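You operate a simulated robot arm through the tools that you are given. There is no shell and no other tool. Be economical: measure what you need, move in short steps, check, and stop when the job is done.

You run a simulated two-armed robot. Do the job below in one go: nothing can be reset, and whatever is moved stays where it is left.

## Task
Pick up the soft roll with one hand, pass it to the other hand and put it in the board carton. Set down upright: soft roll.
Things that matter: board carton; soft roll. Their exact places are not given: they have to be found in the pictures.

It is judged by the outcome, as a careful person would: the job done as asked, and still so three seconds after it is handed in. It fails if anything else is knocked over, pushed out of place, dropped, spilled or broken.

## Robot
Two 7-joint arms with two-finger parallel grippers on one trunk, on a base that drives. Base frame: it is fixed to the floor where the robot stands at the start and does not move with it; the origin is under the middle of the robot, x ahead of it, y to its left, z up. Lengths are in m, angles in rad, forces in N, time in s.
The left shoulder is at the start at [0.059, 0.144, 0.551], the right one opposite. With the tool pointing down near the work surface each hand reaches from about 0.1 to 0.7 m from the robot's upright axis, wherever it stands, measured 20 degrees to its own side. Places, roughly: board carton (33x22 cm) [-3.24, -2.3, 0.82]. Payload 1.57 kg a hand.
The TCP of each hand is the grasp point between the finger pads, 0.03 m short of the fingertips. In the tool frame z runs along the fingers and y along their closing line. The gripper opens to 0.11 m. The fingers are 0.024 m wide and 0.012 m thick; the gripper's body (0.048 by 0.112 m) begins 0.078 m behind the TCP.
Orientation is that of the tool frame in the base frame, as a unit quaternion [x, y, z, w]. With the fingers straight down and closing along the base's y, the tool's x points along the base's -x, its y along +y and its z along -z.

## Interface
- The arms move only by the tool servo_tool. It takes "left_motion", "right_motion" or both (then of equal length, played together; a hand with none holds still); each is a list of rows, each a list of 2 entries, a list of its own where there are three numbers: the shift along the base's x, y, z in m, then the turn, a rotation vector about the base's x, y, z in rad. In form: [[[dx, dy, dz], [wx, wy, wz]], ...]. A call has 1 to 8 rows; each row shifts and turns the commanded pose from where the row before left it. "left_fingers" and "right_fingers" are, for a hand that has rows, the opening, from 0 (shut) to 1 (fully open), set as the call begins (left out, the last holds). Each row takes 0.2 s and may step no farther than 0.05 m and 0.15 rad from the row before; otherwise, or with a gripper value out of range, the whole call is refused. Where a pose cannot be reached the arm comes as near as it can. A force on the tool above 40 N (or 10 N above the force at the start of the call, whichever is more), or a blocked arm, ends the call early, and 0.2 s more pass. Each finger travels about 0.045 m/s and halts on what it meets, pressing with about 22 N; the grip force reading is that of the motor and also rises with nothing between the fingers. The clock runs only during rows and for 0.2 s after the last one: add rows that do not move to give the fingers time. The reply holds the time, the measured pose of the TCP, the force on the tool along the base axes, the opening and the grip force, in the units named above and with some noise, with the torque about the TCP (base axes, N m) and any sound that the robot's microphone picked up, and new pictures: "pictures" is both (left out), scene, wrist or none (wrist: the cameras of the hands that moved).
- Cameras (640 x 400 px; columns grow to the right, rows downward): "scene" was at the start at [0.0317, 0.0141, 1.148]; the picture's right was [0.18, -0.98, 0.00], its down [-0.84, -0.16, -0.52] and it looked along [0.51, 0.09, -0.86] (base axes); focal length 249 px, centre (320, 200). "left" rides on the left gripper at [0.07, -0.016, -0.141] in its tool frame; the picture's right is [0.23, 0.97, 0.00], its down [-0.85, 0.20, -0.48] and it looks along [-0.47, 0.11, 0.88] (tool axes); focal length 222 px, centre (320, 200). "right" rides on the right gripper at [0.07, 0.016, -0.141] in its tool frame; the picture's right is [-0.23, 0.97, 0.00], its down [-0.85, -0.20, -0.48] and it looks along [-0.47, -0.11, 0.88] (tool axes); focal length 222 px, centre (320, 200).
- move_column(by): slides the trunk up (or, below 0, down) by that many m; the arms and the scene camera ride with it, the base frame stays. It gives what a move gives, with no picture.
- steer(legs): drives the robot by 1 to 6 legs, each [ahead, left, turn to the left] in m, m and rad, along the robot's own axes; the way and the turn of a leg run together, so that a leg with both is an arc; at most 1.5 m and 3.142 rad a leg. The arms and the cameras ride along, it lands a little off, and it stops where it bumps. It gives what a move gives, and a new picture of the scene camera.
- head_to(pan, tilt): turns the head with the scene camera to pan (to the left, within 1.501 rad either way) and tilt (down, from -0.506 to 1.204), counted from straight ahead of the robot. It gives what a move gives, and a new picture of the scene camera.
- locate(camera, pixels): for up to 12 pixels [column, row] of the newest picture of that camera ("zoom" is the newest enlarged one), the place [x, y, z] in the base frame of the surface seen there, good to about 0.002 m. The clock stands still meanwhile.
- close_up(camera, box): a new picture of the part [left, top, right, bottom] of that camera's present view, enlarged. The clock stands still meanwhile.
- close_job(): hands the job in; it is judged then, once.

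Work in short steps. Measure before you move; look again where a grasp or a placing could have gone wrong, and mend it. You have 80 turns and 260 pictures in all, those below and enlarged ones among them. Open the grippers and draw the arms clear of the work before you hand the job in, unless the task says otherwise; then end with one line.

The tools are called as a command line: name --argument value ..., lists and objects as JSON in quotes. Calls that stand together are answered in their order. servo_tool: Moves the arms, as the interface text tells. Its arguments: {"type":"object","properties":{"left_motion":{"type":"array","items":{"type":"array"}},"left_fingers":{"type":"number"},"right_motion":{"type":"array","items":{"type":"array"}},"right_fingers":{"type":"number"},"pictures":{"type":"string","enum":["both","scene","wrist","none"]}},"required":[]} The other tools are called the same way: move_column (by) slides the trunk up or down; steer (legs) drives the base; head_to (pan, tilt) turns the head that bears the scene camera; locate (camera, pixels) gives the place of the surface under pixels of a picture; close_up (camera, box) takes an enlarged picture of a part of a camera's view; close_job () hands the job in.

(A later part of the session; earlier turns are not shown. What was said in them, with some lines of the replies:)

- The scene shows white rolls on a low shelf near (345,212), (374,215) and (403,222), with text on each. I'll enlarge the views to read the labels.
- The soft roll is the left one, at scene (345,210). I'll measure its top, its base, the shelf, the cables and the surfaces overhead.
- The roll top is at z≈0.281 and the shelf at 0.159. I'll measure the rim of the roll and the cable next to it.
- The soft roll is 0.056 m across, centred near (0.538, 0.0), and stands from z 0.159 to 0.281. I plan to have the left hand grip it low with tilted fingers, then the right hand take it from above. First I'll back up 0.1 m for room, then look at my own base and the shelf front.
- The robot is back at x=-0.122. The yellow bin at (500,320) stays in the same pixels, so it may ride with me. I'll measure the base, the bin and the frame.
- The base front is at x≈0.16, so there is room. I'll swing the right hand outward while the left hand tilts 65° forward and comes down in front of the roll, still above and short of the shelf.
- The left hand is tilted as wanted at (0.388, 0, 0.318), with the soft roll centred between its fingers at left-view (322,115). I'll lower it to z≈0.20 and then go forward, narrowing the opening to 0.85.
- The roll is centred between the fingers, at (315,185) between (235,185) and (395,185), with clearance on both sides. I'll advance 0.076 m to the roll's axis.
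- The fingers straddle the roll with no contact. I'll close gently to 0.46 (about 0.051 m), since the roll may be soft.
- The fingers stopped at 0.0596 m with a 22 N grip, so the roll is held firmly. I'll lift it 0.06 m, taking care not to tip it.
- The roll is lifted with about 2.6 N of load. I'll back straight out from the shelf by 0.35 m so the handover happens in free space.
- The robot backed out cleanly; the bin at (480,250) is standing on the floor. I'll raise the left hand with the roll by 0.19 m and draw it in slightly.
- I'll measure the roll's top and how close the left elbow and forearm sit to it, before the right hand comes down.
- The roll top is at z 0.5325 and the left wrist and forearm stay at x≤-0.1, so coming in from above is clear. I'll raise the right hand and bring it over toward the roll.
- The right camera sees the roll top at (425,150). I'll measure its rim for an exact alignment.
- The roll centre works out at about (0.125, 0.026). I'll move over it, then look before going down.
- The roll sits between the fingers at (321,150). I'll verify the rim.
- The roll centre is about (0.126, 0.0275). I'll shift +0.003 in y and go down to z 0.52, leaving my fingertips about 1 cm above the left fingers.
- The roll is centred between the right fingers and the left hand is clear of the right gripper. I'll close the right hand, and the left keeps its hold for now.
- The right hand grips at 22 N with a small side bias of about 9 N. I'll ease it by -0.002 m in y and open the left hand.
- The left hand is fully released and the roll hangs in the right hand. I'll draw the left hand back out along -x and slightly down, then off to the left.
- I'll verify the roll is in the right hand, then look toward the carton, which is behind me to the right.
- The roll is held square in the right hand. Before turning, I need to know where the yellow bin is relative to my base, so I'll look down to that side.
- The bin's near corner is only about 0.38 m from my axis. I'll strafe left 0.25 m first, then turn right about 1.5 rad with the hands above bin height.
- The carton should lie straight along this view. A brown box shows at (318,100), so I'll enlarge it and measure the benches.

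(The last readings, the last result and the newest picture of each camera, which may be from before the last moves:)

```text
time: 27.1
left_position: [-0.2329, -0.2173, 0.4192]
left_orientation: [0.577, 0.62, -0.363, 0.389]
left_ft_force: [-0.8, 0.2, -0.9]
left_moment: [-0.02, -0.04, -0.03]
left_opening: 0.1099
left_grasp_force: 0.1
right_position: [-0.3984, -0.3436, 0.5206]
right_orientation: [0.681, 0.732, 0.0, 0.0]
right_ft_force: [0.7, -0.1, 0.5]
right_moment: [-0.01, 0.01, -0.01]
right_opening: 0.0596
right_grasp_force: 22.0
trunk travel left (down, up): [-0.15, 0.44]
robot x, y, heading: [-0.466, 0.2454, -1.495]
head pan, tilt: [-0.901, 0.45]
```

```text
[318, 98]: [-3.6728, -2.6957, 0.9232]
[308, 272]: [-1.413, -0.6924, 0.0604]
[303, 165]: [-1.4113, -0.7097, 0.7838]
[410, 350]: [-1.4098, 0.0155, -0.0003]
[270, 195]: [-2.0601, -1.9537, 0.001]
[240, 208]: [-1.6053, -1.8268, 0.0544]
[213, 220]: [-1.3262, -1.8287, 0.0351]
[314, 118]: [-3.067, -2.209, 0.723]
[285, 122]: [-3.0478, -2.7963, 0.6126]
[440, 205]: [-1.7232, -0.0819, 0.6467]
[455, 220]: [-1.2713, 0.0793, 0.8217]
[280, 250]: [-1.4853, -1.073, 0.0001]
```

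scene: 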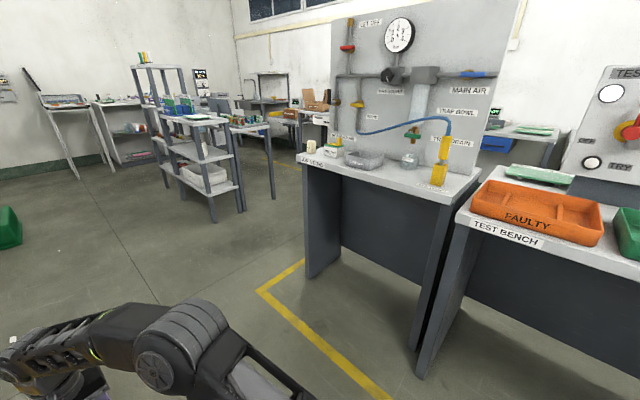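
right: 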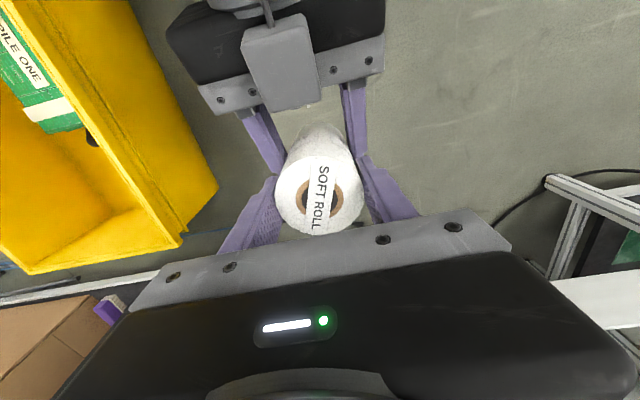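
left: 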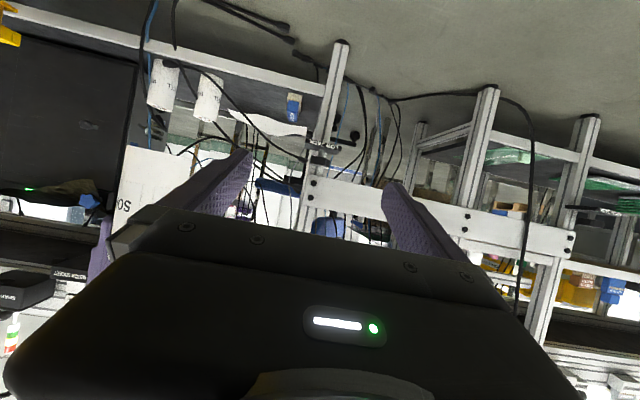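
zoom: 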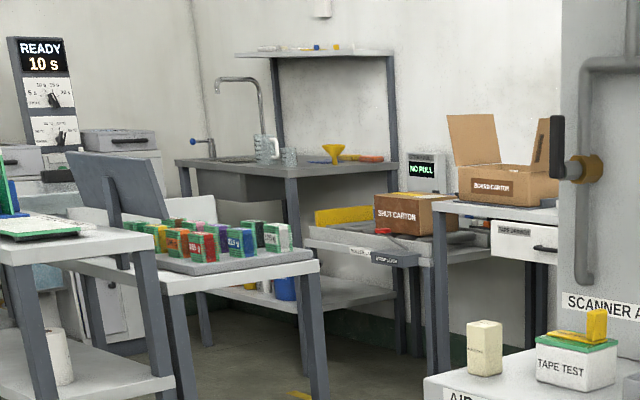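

The open "BOARD CARTON" stands on a bench near (-3.1, -2.3), behind the air bench. I'll go round by the aisle at y≈-1.2: strafe right 0.4 m to clear the bin, then go forward between the bin and the bench.

steer --legs '[[0, -0.42, 0], [1.4, 0, 0]]'

head_to --pan -1.3 --tilt 0.5

```text
time: 36.3
left_position: [-0.5415, -1.6469, 0.4182]
left_orientation: [0.574, 0.622, -0.362, 0.39]
left_ft_force: [0.2, -0.5, 0.7]
left_moment: [0.0, -0.03, -0.03]
left_opening: 0.11
left_grasp_force: 0.0
right_position: [-0.7054, -1.7738, 0.521]
right_orientation: [0.677, 0.736, 0.0, -0.001]
right_ft_force: [0.4, -0.1, 0.5]
right_moment: [-0.03, -0.03, 0.0]
right_opening: 0.0596
right_grasp_force: 21.8
trunk travel left (down, up): [-0.15, 0.44]
robot x, y, heading: [-0.7801, -1.1895, -1.49]
head pan, tilt: [-0.901, 0.45]
```

scene: 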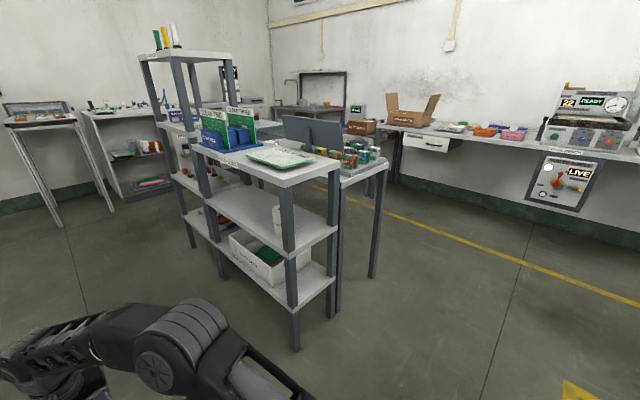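

```text
time: 37.1
left_position: [-0.5427, -1.6471, 0.4189]
left_orientation: [0.574, 0.622, -0.362, 0.39]
left_ft_force: [0.7, -0.2, -0.4]
left_moment: [0.0, 0.0, -0.02]
left_opening: 0.1101
left_grasp_force: 0.0
right_position: [-0.7056, -1.7728, 0.5202]
right_orientation: [0.677, 0.736, 0.0, -0.001]
right_ft_force: [-0.4, 0.5, -0.1]
right_moment: [-0.02, -0.01, -0.02]
right_opening: 0.0592
right_grasp_force: 21.8
trunk travel left (down, up): [-0.15, 0.44]
robot x, y, heading: [-0.7809, -1.1877, -1.491]
head pan, tilt: [-1.3, 0.499]
```

scene: 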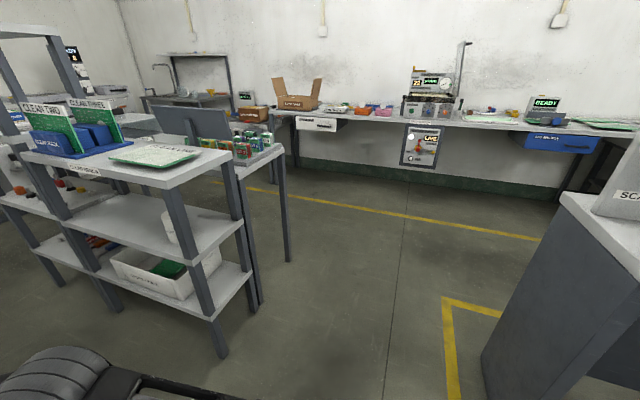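

The way to the wall bench is clear through the aisle, and the carton is at (297,95). I'll measure the obstacle corners and the carton.

close_up --camera "scene" --box '[220, 60, 380, 160]'

locate --camera "scene" --pixels '[[290, 103], [314, 100], [274, 92], [323, 90], [316, 125], [288, 260], [263, 303], [221, 356], [485, 360], [282, 145], [400, 121], [330, 118]]'

```text
4.00 times, centred on (300, 110) of scene
```

zoom: 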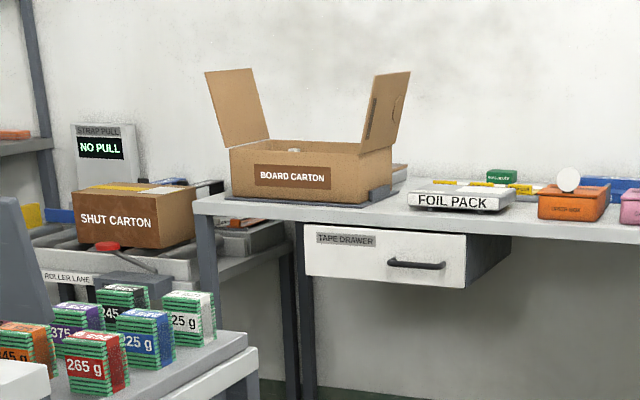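

```text
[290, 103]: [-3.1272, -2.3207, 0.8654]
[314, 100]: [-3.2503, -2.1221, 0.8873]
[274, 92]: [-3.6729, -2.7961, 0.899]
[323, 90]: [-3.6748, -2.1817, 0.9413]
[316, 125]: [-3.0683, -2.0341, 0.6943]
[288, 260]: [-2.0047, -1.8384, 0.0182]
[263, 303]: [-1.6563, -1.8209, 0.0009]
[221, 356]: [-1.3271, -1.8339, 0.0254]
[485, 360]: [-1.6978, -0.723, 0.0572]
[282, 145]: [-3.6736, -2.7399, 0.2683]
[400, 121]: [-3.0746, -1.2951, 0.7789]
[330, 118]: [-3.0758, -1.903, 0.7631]
```

The carton's front is at x≈-3.13 and it spans y≈-2.14 to -2.46. I'll turn to face -x and drive up the middle of the aisle (y≈-1.27), stopping well short of the bench.

steer --legs '[[0, 0, -1.65], [1.3, 0.08, 0]]'

head_to --pan 0.9 --tilt 0.6

```text
time: 47.7
left_position: [-2.55, -1.467, 0.4183]
left_orientation: [0.847, 0.0, -0.532, -0.002]
left_ft_force: [0.1, 0.2, 0.4]
left_moment: [-0.01, 0.0, -0.01]
left_opening: 0.11
left_grasp_force: 0.2
right_position: [-2.6636, -1.2931, 0.5202]
right_orientation: [1.0, 0.0, 0.0, -0.001]
right_ft_force: [0.0, -0.5, 0.5]
right_moment: [0.01, 0.0, -0.02]
right_opening: 0.0594
right_grasp_force: 21.9
trunk travel left (down, up): [-0.15, 0.44]
robot x, y, heading: [-2.0758, -1.2695, -3.139]
head pan, tilt: [-1.3, 0.499]
```

scene: 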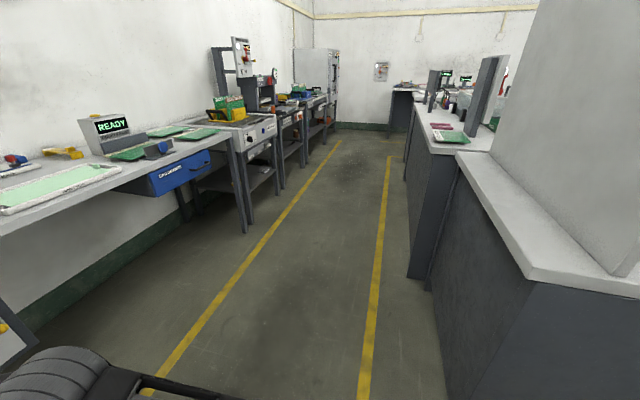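

```text
time: 49.7
left_position: [-2.55, -1.4668, 0.4185]
left_orientation: [0.846, 0.0, -0.533, -0.001]
left_ft_force: [-0.2, -0.7, 0.0]
left_moment: [0.0, -0.02, 0.0]
left_opening: 0.11
left_grasp_force: 0.2
right_position: [-2.6638, -1.2937, 0.5205]
right_orientation: [1.0, 0.001, 0.0, 0.0]
right_ft_force: [0.2, -0.1, -0.1]
right_moment: [0.01, 0.01, 0.01]
right_opening: 0.0593
right_grasp_force: 22.2
trunk travel left (down, up): [-0.15, 0.44]
robot x, y, heading: [-2.0696, -1.2654, -3.142]
head pan, tilt: [0.901, 0.6]
```

scene: 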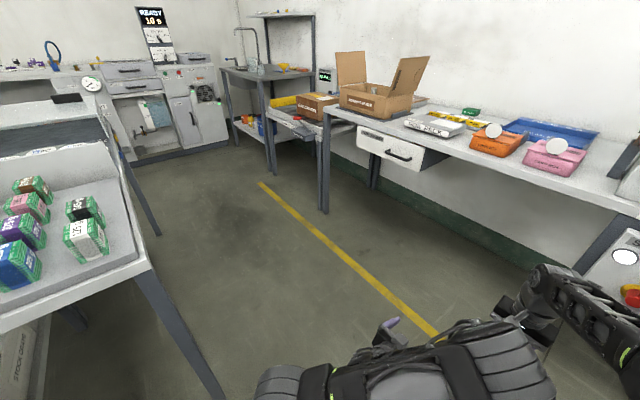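

Floor access to the carton is open. I'll measure the table corner, drawer, carton walls and roller lane.

locate --camera "scene" --pixels '[[152, 266], [118, 150], [160, 235], [395, 165], [355, 145], [322, 210], [270, 170], [345, 105], [385, 117], [411, 95], [368, 83], [326, 112]]'

move_column --by 0.42

```text
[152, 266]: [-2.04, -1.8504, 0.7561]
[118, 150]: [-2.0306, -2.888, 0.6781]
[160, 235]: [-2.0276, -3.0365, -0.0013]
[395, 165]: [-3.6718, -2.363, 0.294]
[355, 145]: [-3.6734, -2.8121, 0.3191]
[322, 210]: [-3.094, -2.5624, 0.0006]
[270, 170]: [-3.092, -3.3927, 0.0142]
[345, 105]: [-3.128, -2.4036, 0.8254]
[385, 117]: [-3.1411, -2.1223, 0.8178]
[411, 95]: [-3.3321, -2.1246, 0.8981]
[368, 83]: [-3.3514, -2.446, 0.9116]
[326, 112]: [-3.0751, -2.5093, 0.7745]
```

```text
refused: 0.42 is not a number from -0.4 to 0.4
```

The table edge is at x≈-2.03 and the bench edge at x≈-3.07, so I have about 1 m. I'll raise the trunk 0.40 m.

move_column --by 0.4

```text
time: 53.6
left_position: [-2.5508, -1.4667, 0.8176]
left_orientation: [0.847, 0.0, -0.532, -0.001]
left_ft_force: [-0.3, 0.6, -0.3]
left_moment: [-0.03, -0.03, -0.01]
left_opening: 0.11
left_grasp_force: 0.1
right_position: [-2.663, -1.2928, 0.9207]
right_orientation: [1.0, 0.001, 0.0, 0.0]
right_ft_force: [0.3, 0.8, -3.3]
right_moment: [0.01, 0.0, -0.04]
right_opening: 0.0592
right_grasp_force: 22.3
trunk travel left (down, up): [-0.55, 0.04]
robot x, y, heading: [-2.0752, -1.2673, -3.136]
head pan, tilt: [0.901, 0.6]
```

Next the left hand tucks back pointing down and the right hand rises to carry height, pulled in.

servo_tool --left_motion '[[[0.018, -0.012, 0.008], [0, -0.141, 0]], [[0.018, -0.012, 0.008], [0, -0.141, 0]], [[0.018, -0.012, 0.008], [0, -0.141, 0]], [[0.018, -0.012, 0.008], [0, -0.141, 0]], [[0.018, -0.012, 0.008], [0, -0.141, 0]], [[0.018, -0.012, 0.008], [0, -0.141, 0]], [[0.018, -0.012, 0.008], [0, -0.141, 0]], [[0.018, -0.012, 0.008], [0, -0.141, 0]]]' --right_motion '[[[0.017, 0.008, 0.02], [0, 0, 0]], [[0.017, 0.008, 0.02], [0, 0, 0]], [[0.017, 0.008, 0.02], [0, 0, 0]], [[0.017, 0.008, 0.02], [0, 0, 0]], [[0.017, 0.008, 0.02], [0, 0, 0]], [[0.017, 0.008, 0.02], [0, 0, 0]], [[0.017, 0.008, 0.02], [0, 0, 0]], [[0.017, 0.008, 0.02], [0, 0, 0]]]'

```text
time: 55.4
left_position: [-2.4351, -1.5661, 0.866]
left_orientation: [1.0, 0.001, 0.003, 0.0]
left_ft_force: [-0.6, 0.2, -0.9]
left_moment: [0.04, 0.01, 0.03]
left_opening: 0.1098
left_grasp_force: 0.1
left hand out of reach, approached as far as the arm can: row 1, 2, 3
right_position: [-2.5278, -1.2296, 1.0827]
right_orientation: [1.0, 0.002, 0.0, 0.0]
right_ft_force: [0.3, -1.1, -2.2]
right_moment: [-0.02, 0.03, 0.0]
right_opening: 0.0592
right_grasp_force: 21.8
trunk travel left (down, up): [-0.55, 0.04]
robot x, y, heading: [-2.0716, -1.27, -3.141]
head pan, tilt: [0.901, 0.6]
```

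scene: 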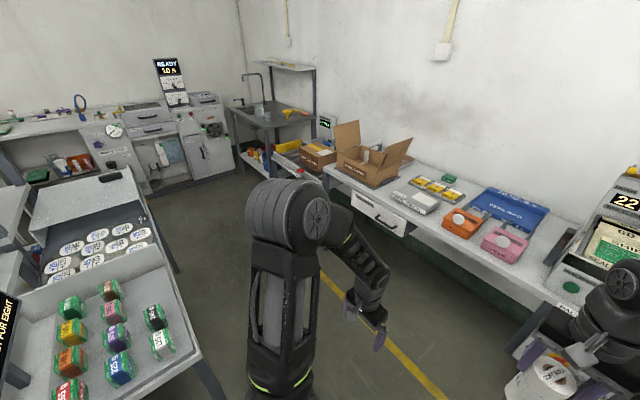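
right: 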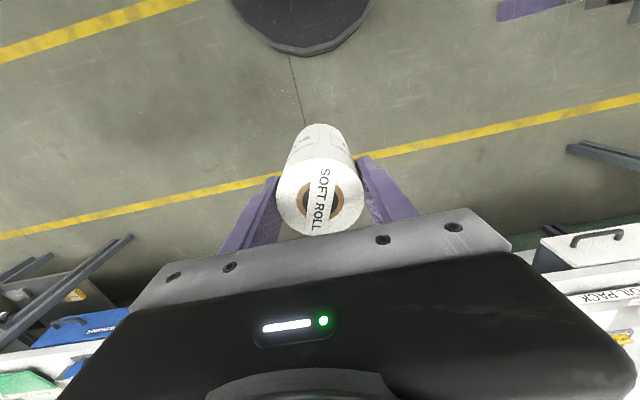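
left: 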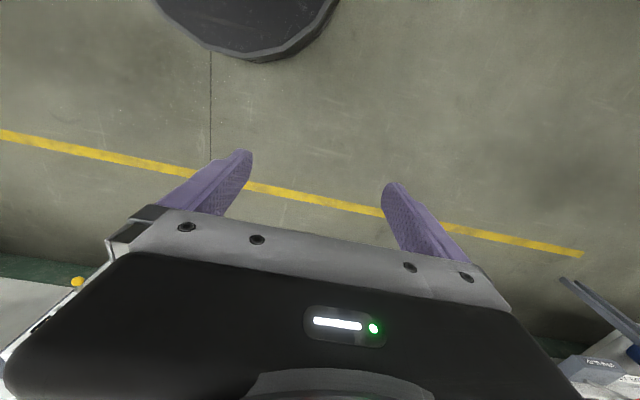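

Both arms are compact now and the carton is at (375,160). I'll drive forward 0.5 m, then strafe left 0.93 m to sit in front of the carton.

steer --legs '[[0.5, 0, 0], [0, 0.93, 0]]'

head_to --pan 0.1 --tilt 0.85

```text
time: 62.8
left_position: [-2.9349, -2.5019, 0.8653]
left_orientation: [1.0, 0.001, 0.003, -0.002]
left_ft_force: [-0.2, 0.1, 0.8]
left_moment: [0.03, 0.0, 0.02]
left_opening: 0.1101
left_grasp_force: 0.1
right_position: [-3.0275, -2.1671, 1.0839]
right_orientation: [1.0, 0.001, 0.0, 0.0]
right_ft_force: [-0.1, 0.3, -3.1]
right_moment: [-0.01, -0.03, 0.02]
right_opening: 0.0594
right_grasp_force: 22.3
trunk travel left (down, up): [-0.55, 0.04]
robot x, y, heading: [-2.5697, -2.2018, -3.139]
head pan, tilt: [0.901, 0.6]
```

scene: 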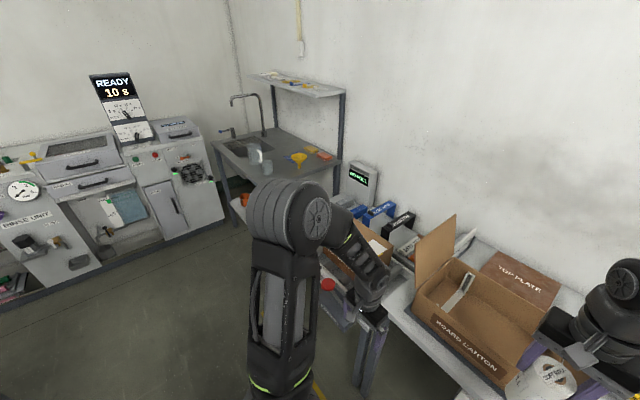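

```text
time: 63.9
left_position: [-2.9342, -2.5018, 0.8662]
left_orientation: [1.0, 0.001, 0.003, -0.001]
left_ft_force: [-0.5, -0.7, -0.9]
left_moment: [-0.01, 0.0, 0.01]
left_opening: 0.1099
left_grasp_force: 0.0
right_position: [-3.0273, -2.1667, 1.083]
right_orientation: [1.0, 0.001, 0.001, 0.0]
right_ft_force: [-0.2, 0.3, -2.8]
right_moment: [0.04, 0.02, -0.02]
right_opening: 0.0591
right_grasp_force: 21.3
trunk travel left (down, up): [-0.55, 0.04]
robot x, y, heading: [-2.5721, -2.2007, -3.137]
head pan, tilt: [0.099, 0.85]
```

scene: 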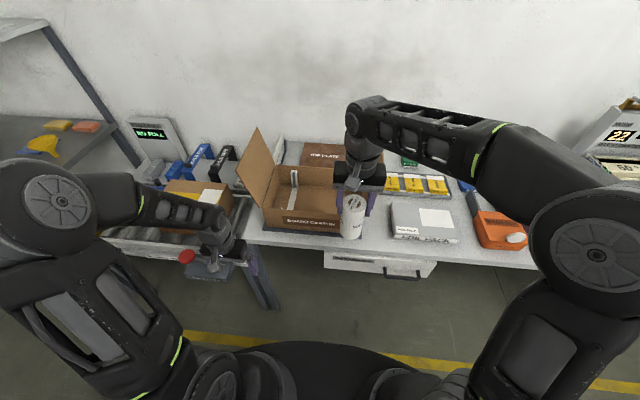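

The carton is open at (300,195), with a tall flap on its left; the right flap is hidden behind my hand. I'll enlarge and measure the inside.

close_up --camera "scene" --box '[220, 110, 412, 250]'

locate --camera "scene" --pixels '[[295, 175], [293, 190], [300, 205], [320, 205], [318, 190], [280, 205], [262, 208], [275, 175], [330, 186], [258, 128], [238, 175], [320, 217]]'

```text
2.86 times, centred on (316, 180) of scene
```

zoom: 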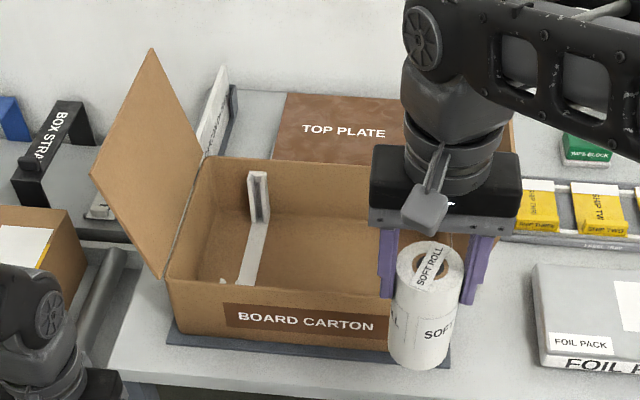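

```text
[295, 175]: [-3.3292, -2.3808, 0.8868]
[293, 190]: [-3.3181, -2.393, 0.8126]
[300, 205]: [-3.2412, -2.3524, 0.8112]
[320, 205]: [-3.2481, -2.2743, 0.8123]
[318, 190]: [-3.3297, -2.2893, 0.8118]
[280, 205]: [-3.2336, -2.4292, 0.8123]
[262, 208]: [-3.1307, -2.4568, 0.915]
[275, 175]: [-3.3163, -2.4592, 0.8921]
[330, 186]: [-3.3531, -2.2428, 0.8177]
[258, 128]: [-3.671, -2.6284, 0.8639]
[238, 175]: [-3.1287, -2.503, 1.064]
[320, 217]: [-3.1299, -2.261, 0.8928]
```

The carton floor is at z 0.812 and the walls reach 0.915. A white strip and post stand inside at y≈-2.39, so I'll place at (-3.24, -2.27). First I'll move sideways, then in over the wall with the roll bottom at 0.974.

servo_tool --right_motion '[[[0, -0.035, 0], [0, 0, 0]], [[0, -0.035, 0], [0, 0, 0]], [[0, -0.033, 0], [0, 0, 0]], [[-0.042, 0, 0], [0, 0, 0]], [[-0.042, 0, 0], [0, 0, 0]], [[-0.043, 0, 0], [0, 0, 0]], [[-0.043, 0, 0], [0, 0, 0]], [[-0.043, 0, 0], [0, 0, 0]]]'

```text
time: 65.7
left_position: [-2.9349, -2.5015, 0.8657]
left_orientation: [1.0, 0.001, 0.003, -0.002]
left_ft_force: [-0.5, 0.7, 0.1]
left_moment: [0.0, -0.03, -0.01]
left_opening: 0.1098
left_grasp_force: 0.1
right_position: [-3.0899, -2.2679, 1.0832]
right_orientation: [1.0, 0.002, 0.0, 0.0]
right_ft_force: [0.6, -0.6, -2.0]
right_moment: [-0.05, 0.0, 0.0]
right_opening: 0.0596
right_grasp_force: 22.5
right hand out of reach, approached as far as the arm can: row 5, 6, 7, 8
trunk travel left (down, up): [-0.55, 0.04]
robot x, y, heading: [-2.5708, -2.2011, -3.145]
head pan, tilt: [0.099, 0.85]
```

scene: 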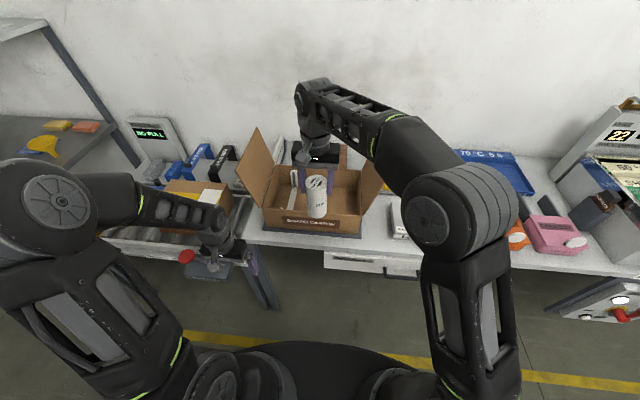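
right: 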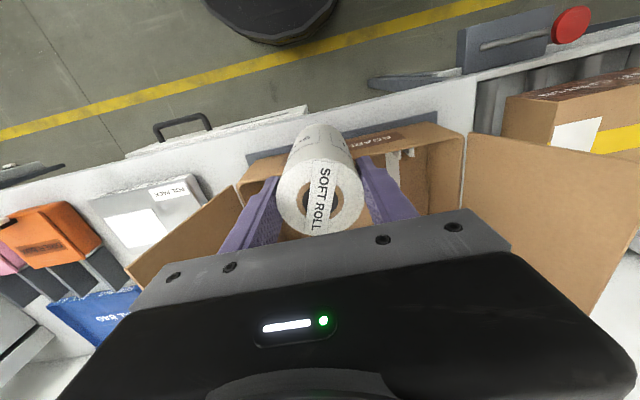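

The right hand ran out of reach at x=-3.09, so I need to drive about 0.15 m closer. First I'll pull the left hand back and up so it stays clear of the carton and bench.

servo_tool --left_motion '[[[0.03, -0.01, 0.03], [0, 0, 0]], [[0.03, -0.01, 0.03], [0, 0, 0]], [[0.03, -0.01, 0.03], [0, 0, 0]], [[0.03, 0, 0.03], [0, 0, 0]]]' --pictures "scene"

```text
time: 66.7
left_position: [-2.8119, -2.5334, 0.9874]
left_orientation: [1.0, 0.0, 0.003, 0.0]
left_ft_force: [0.5, 0.3, 0.3]
left_moment: [-0.05, 0.01, 0.0]
left_opening: 0.11
left_grasp_force: 0.0
right_position: [-3.088, -2.2685, 1.0839]
right_orientation: [1.0, 0.001, -0.001, 0.0]
right_ft_force: [-0.2, -0.5, -2.6]
right_moment: [-0.01, -0.02, 0.02]
right_opening: 0.0595
right_grasp_force: 21.6
trunk travel left (down, up): [-0.55, 0.04]
robot x, y, heading: [-2.569, -2.1974, -3.133]
head pan, tilt: [0.099, 0.85]
```

scene: 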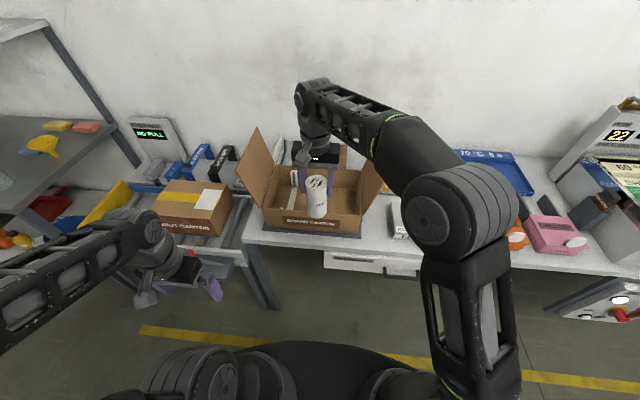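

The left hand is back at x=-2.81 and z=0.99. I'll drive 0.14 m forward; the roll bottom rides at 0.974, above the walls.

steer --legs '[[0.14, 0, 0]]'

```text
time: 68.1
left_position: [-2.9556, -2.5342, 0.9874]
left_orientation: [1.0, 0.004, 0.003, -0.001]
left_ft_force: [-0.4, 0.4, -0.1]
left_moment: [-0.02, -0.03, -0.01]
left_opening: 0.11
left_grasp_force: 0.0
right_position: [-3.2315, -2.271, 1.0832]
right_orientation: [1.0, 0.004, 0.0, 0.0]
right_ft_force: [0.1, 0.0, -2.6]
right_moment: [0.01, -0.02, 0.02]
right_opening: 0.0595
right_grasp_force: 22.2
trunk travel left (down, up): [-0.55, 0.04]
robot x, y, heading: [-2.7144, -2.207, -3.132]
head pan, tilt: [0.099, 0.85]
```

scene: 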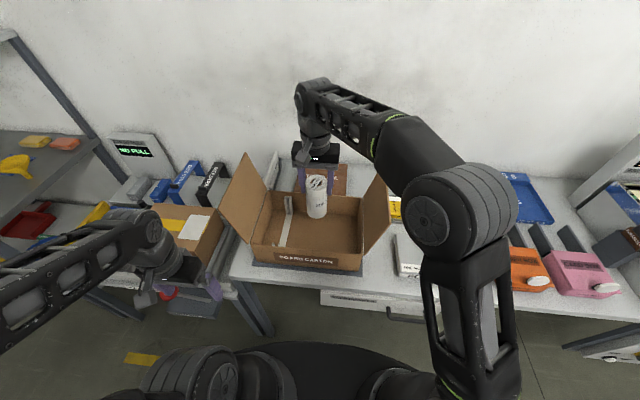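

The roll hangs inside the carton's outline at (-3.232, -2.271). I'll lower it in steps.

servo_tool --right_motion '[[[0, 0, -0.04], [0, 0, 0]], [[0, 0, -0.04], [0, 0, 0]]]'

```text
time: 68.7
left_position: [-2.9545, -2.5355, 0.9868]
left_orientation: [1.0, 0.003, 0.002, -0.001]
left_ft_force: [-0.2, 0.0, -0.4]
left_moment: [0.02, -0.01, 0.02]
left_opening: 0.1099
left_grasp_force: 0.0
right_position: [-3.2293, -2.2699, 1.0027]
right_orientation: [1.0, 0.001, 0.0, 0.0]
right_ft_force: [0.3, 0.2, -1.9]
right_moment: [0.0, -0.01, 0.0]
right_opening: 0.0594
right_grasp_force: 22.0
trunk travel left (down, up): [-0.55, 0.04]
robot x, y, heading: [-2.7145, -2.2005, -3.135]
head pan, tilt: [0.099, 0.85]
```

scene: 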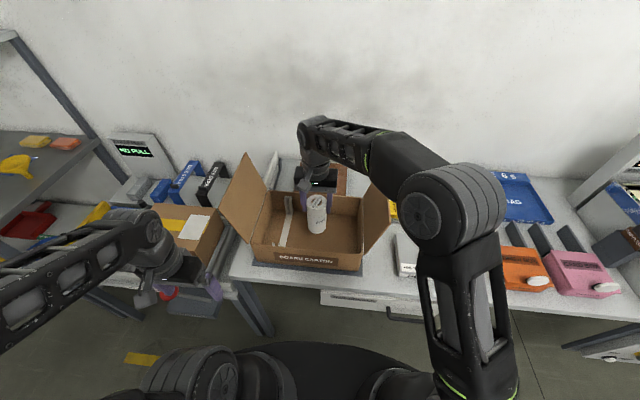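
right: 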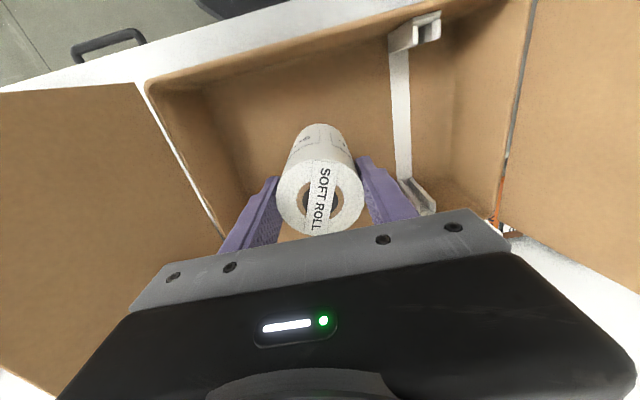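

There is room on both sides: the side wall on the left of the view, the post on the right at (420,190). I'll shift 0.012 away from the post and lower to about 1 cm above the floor.

servo_tool --right_motion '[[[-0.005, 0.012, -0.025], [0, 0, 0]], [[0, 0, -0.025], [0, 0, 0]], [[0, 0, -0.02], [0, 0, 0]]]' --pictures "wrist"

```text
time: 69.5
left_position: [-2.9543, -2.5339, 0.9882]
left_orientation: [1.0, 0.002, 0.003, -0.001]
left_ft_force: [0.1, 0.8, 1.0]
left_moment: [-0.01, 0.0, -0.01]
left_opening: 0.1098
left_grasp_force: 0.1
right_position: [-3.2347, -2.2601, 0.9327]
right_orientation: [1.0, 0.003, 0.0, 0.0]
right_ft_force: [0.1, 0.6, -2.8]
right_moment: [-0.02, 0.01, -0.04]
right_opening: 0.0595
right_grasp_force: 21.6
trunk travel left (down, up): [-0.55, 0.04]
robot x, y, heading: [-2.7137, -2.2056, -3.135]
head pan, tilt: [0.099, 0.85]
```

right: 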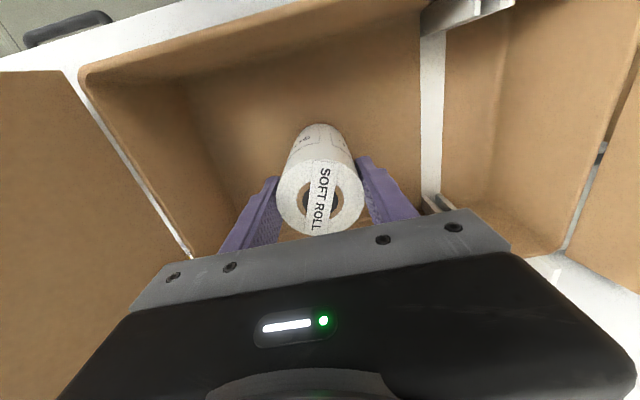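

Everything is clear and the force is still just the roll's weight. I'll lower in 3–4 mm steps until the force changes.

servo_tool --right_motion '[[[0, 0, -0.004], [0, 0, 0]], [[0, 0, -0.004], [0, 0, 0]]]' --pictures "none"

servo_tool --right_motion '[[[0, 0, -0.003], [0, 0, 0]]]' --pictures "none"

```text
time: 70.1
left_position: [-2.9538, -2.534, 0.9867]
left_orientation: [1.0, 0.004, 0.002, -0.001]
left_ft_force: [-0.4, -0.1, 0.4]
left_moment: [0.0, 0.02, 0.01]
left_opening: 0.1099
left_grasp_force: 0.1
right_position: [-3.2363, -2.2589, 0.9253]
right_orientation: [1.0, 0.003, 0.001, 0.001]
right_ft_force: [-0.5, 0.5, -3.4]
right_moment: [-0.04, 0.02, -0.03]
right_opening: 0.0595
right_grasp_force: 21.9
trunk travel left (down, up): [-0.55, 0.04]
robot x, y, heading: [-2.7079, -2.2042, -3.133]
head pan, tilt: [0.099, 0.85]
```

```text
time: 70.5
left_position: [-2.9545, -2.5343, 0.9877]
left_orientation: [1.0, 0.003, 0.003, 0.0]
left_ft_force: [-0.8, 0.2, -0.3]
left_moment: [-0.02, 0.01, 0.02]
left_opening: 0.1101
left_grasp_force: 0.1
right_position: [-3.2353, -2.2592, 0.9225]
right_orientation: [1.0, 0.003, 0.0, 0.0]
right_ft_force: [0.4, 0.3, -3.2]
right_moment: [-0.01, -0.04, -0.01]
right_opening: 0.0596
right_grasp_force: 22.0
trunk travel left (down, up): [-0.55, 0.04]
robot x, y, heading: [-2.713, -2.2032, -3.133]
head pan, tilt: [0.099, 0.85]
```

There is still no contact, so I'll continue in 2 mm steps.

servo_tool --right_motion '[[[0, 0, -0.002], [0, 0, 0]]]' --pictures "none"

servo_tool --right_motion '[[[0, 0, -0.002], [0, 0, 0]]]' --pictures "none"

```text
time: 70.9
left_position: [-2.9535, -2.5336, 0.9882]
left_orientation: [1.0, 0.002, 0.003, 0.0]
left_ft_force: [0.0, -0.1, 0.8]
left_moment: [-0.03, 0.01, -0.01]
left_opening: 0.1098
left_grasp_force: 0.0
right_position: [-3.2354, -2.2588, 0.9217]
right_orientation: [1.0, 0.003, -0.001, 0.001]
right_ft_force: [2.7, 1.3, 9.3]
right_moment: [0.35, -0.47, 0.03]
right_opening: 0.0594
right_grasp_force: 21.9
trunk travel left (down, up): [-0.55, 0.04]
robot x, y, heading: [-2.7115, -2.2055, -3.136]
head pan, tilt: [0.099, 0.85]
```

```text
time: 71.3
left_position: [-2.9533, -2.5332, 0.9891]
left_orientation: [1.0, 0.002, 0.001, -0.001]
left_ft_force: [-0.2, -0.6, -0.4]
left_moment: [0.02, -0.01, 0.01]
left_opening: 0.1101
left_grasp_force: 0.1
right_position: [-3.2361, -2.2599, 0.9224]
right_orientation: [1.0, 0.003, -0.003, 0.002]
right_ft_force: [2.3, 2.5, 22.9]
right_moment: [0.51, 0.02, 0.08]
right_opening: 0.0596
right_grasp_force: 21.8
trunk travel left (down, up): [-0.55, 0.04]
robot x, y, heading: [-2.7111, -2.2025, -3.138]
head pan, tilt: [0.099, 0.85]
```

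The roll stands on the carton floor, with the force up to +23 N. I'll ease up 2 mm and open the fingers. Full opening (±0.067 m) still clears the post.

servo_tool --right_motion '[[[0, 0, 0.002], [0, 0, 0]], [[0, 0, 0], [0, 0, 0]]]' --pictures "none"

servo_tool --right_motion '[[[0, 0, 0], [0, 0, 0]], [[0, 0, 0], [0, 0, 0]], [[0, 0, 0], [0, 0, 0]], [[0, 0, 0], [0, 0, 0]]]' --right_fingers 0.9 --pictures "wrist"

```text
time: 71.9
left_position: [-2.9545, -2.5353, 0.987]
left_orientation: [1.0, 0.003, 0.003, 0.0]
left_ft_force: [0.6, 0.5, -1.3]
left_moment: [0.05, -0.04, 0.04]
left_opening: 0.1103
left_grasp_force: 0.2
right_position: [-3.2352, -2.2595, 0.9217]
right_orientation: [1.0, 0.004, -0.001, 0.001]
right_ft_force: [-1.3, 0.5, 16.0]
right_moment: [0.34, 0.5, 0.05]
right_opening: 0.0593
right_grasp_force: 22.1
trunk travel left (down, up): [-0.55, 0.04]
robot x, y, heading: [-2.7142, -2.2026, -3.134]
head pan, tilt: [0.099, 0.85]
```

```text
time: 72.9
left_position: [-2.9552, -2.5342, 0.9876]
left_orientation: [1.0, 0.002, 0.003, 0.0]
left_ft_force: [-0.5, -0.4, 0.0]
left_moment: [-0.01, -0.05, -0.01]
left_opening: 0.1099
left_grasp_force: 0.0
right_position: [-3.2365, -2.2582, 0.9204]
right_orientation: [1.0, 0.004, 0.001, 0.0]
right_ft_force: [0.6, 0.3, -1.1]
right_moment: [-0.01, -0.04, 0.01]
right_opening: 0.0989
right_grasp_force: 0.2
trunk travel left (down, up): [-0.55, 0.04]
robot x, y, heading: [-2.7129, -2.2038, -3.129]
head pan, tilt: [0.099, 0.85]
```

right: 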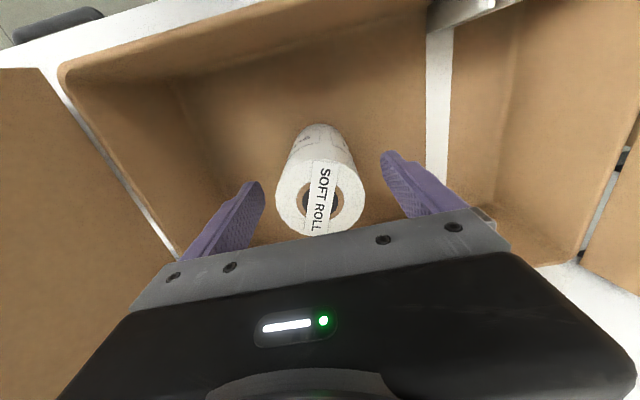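

The roll stands on its own and the fingers are clear of it. I'll lift the right hand straight up.

servo_tool --right_motion '[[[0, 0, 0.03], [0, 0, 0]], [[0, 0, 0.04], [0, 0, 0]], [[0, 0, 0.04], [0, 0, 0]], [[0, 0, 0.04], [0, 0, 0]]]'

```text
time: 73.9
left_position: [-2.9541, -2.535, 0.9871]
left_orientation: [1.0, 0.003, 0.003, -0.001]
left_ft_force: [1.1, 0.8, -0.2]
left_moment: [0.0, 0.02, -0.02]
left_opening: 0.1101
left_grasp_force: 0.1
right_position: [-3.2355, -2.2575, 1.0704]
right_orientation: [1.0, 0.003, -0.001, 0.0]
right_ft_force: [0.5, -0.7, 0.1]
right_moment: [0.01, 0.0, 0.04]
right_opening: 0.0992
right_grasp_force: 0.1
trunk travel left (down, up): [-0.55, 0.04]
robot x, y, heading: [-2.7168, -2.2023, -3.136]
head pan, tilt: [0.099, 0.85]
```

scene: 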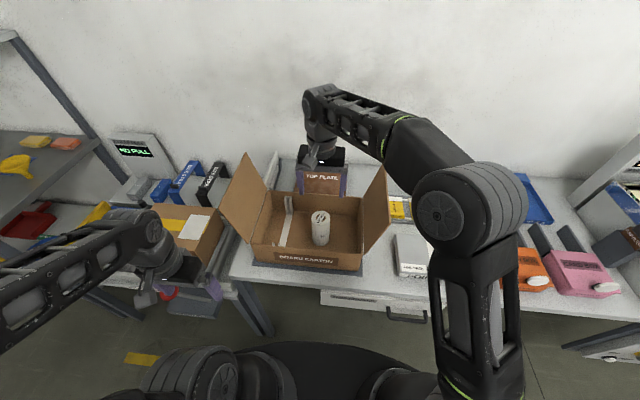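
right: 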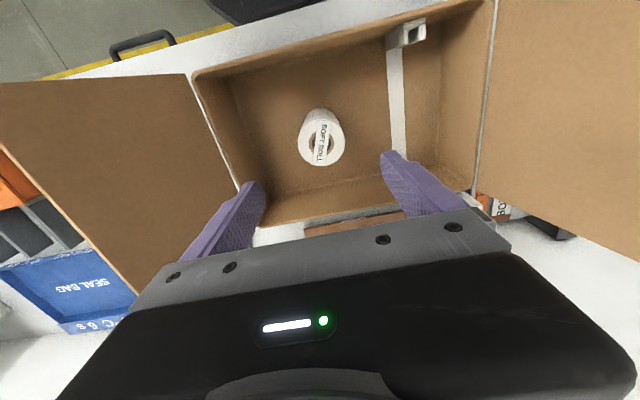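

The roll stands upright in the carton at scene (321,228). I'll back the robot straight off 0.25 m to take the arms clear, then check once more.

steer --legs '[[-0.25, 0, 0]]'

close_up --camera "scene" --box '[210, 110, 402, 250]'

```text
time: 75.7
left_position: [-2.7025, -2.5314, 0.9879]
left_orientation: [1.0, 0.002, 0.003, 0.0]
left_ft_force: [0.2, -0.5, 0.0]
left_moment: [0.01, -0.02, 0.0]
left_opening: 0.1099
left_grasp_force: 0.0
right_position: [-2.9845, -2.2544, 1.0696]
right_orientation: [1.0, 0.003, -0.001, 0.0]
right_ft_force: [-0.4, 0.4, 0.2]
right_moment: [0.02, 0.03, 0.02]
right_opening: 0.099
right_grasp_force: 0.1
trunk travel left (down, up): [-0.55, 0.04]
robot x, y, heading: [-2.4639, -2.1982, -3.134]
head pan, tilt: [0.099, 0.85]
```

scene: 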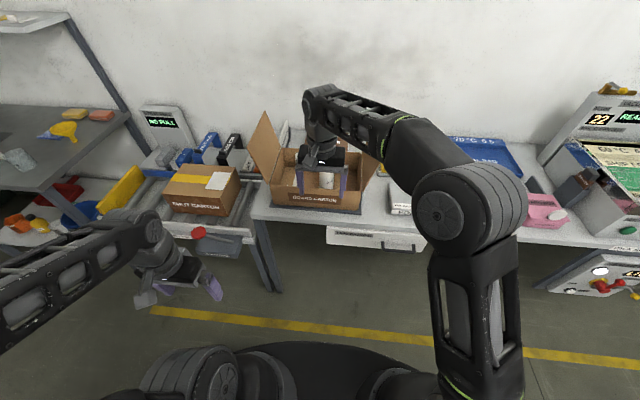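

```text
2.86 times, centred on (306, 180) of scene
```

zoom: 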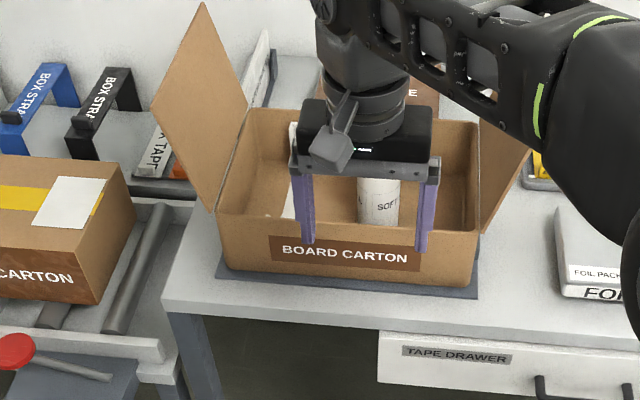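

The roll is upright in the carton, the grippers are open, the arms are clear and nothing has been disturbed. I'll hand the job in.

close_job

```text
The job is handed in.
```

The left hand picked up the soft roll and passed it to the right, which set it upright in the board carton; both grippers are open, the arms are clear, and nothing else was disturbed.
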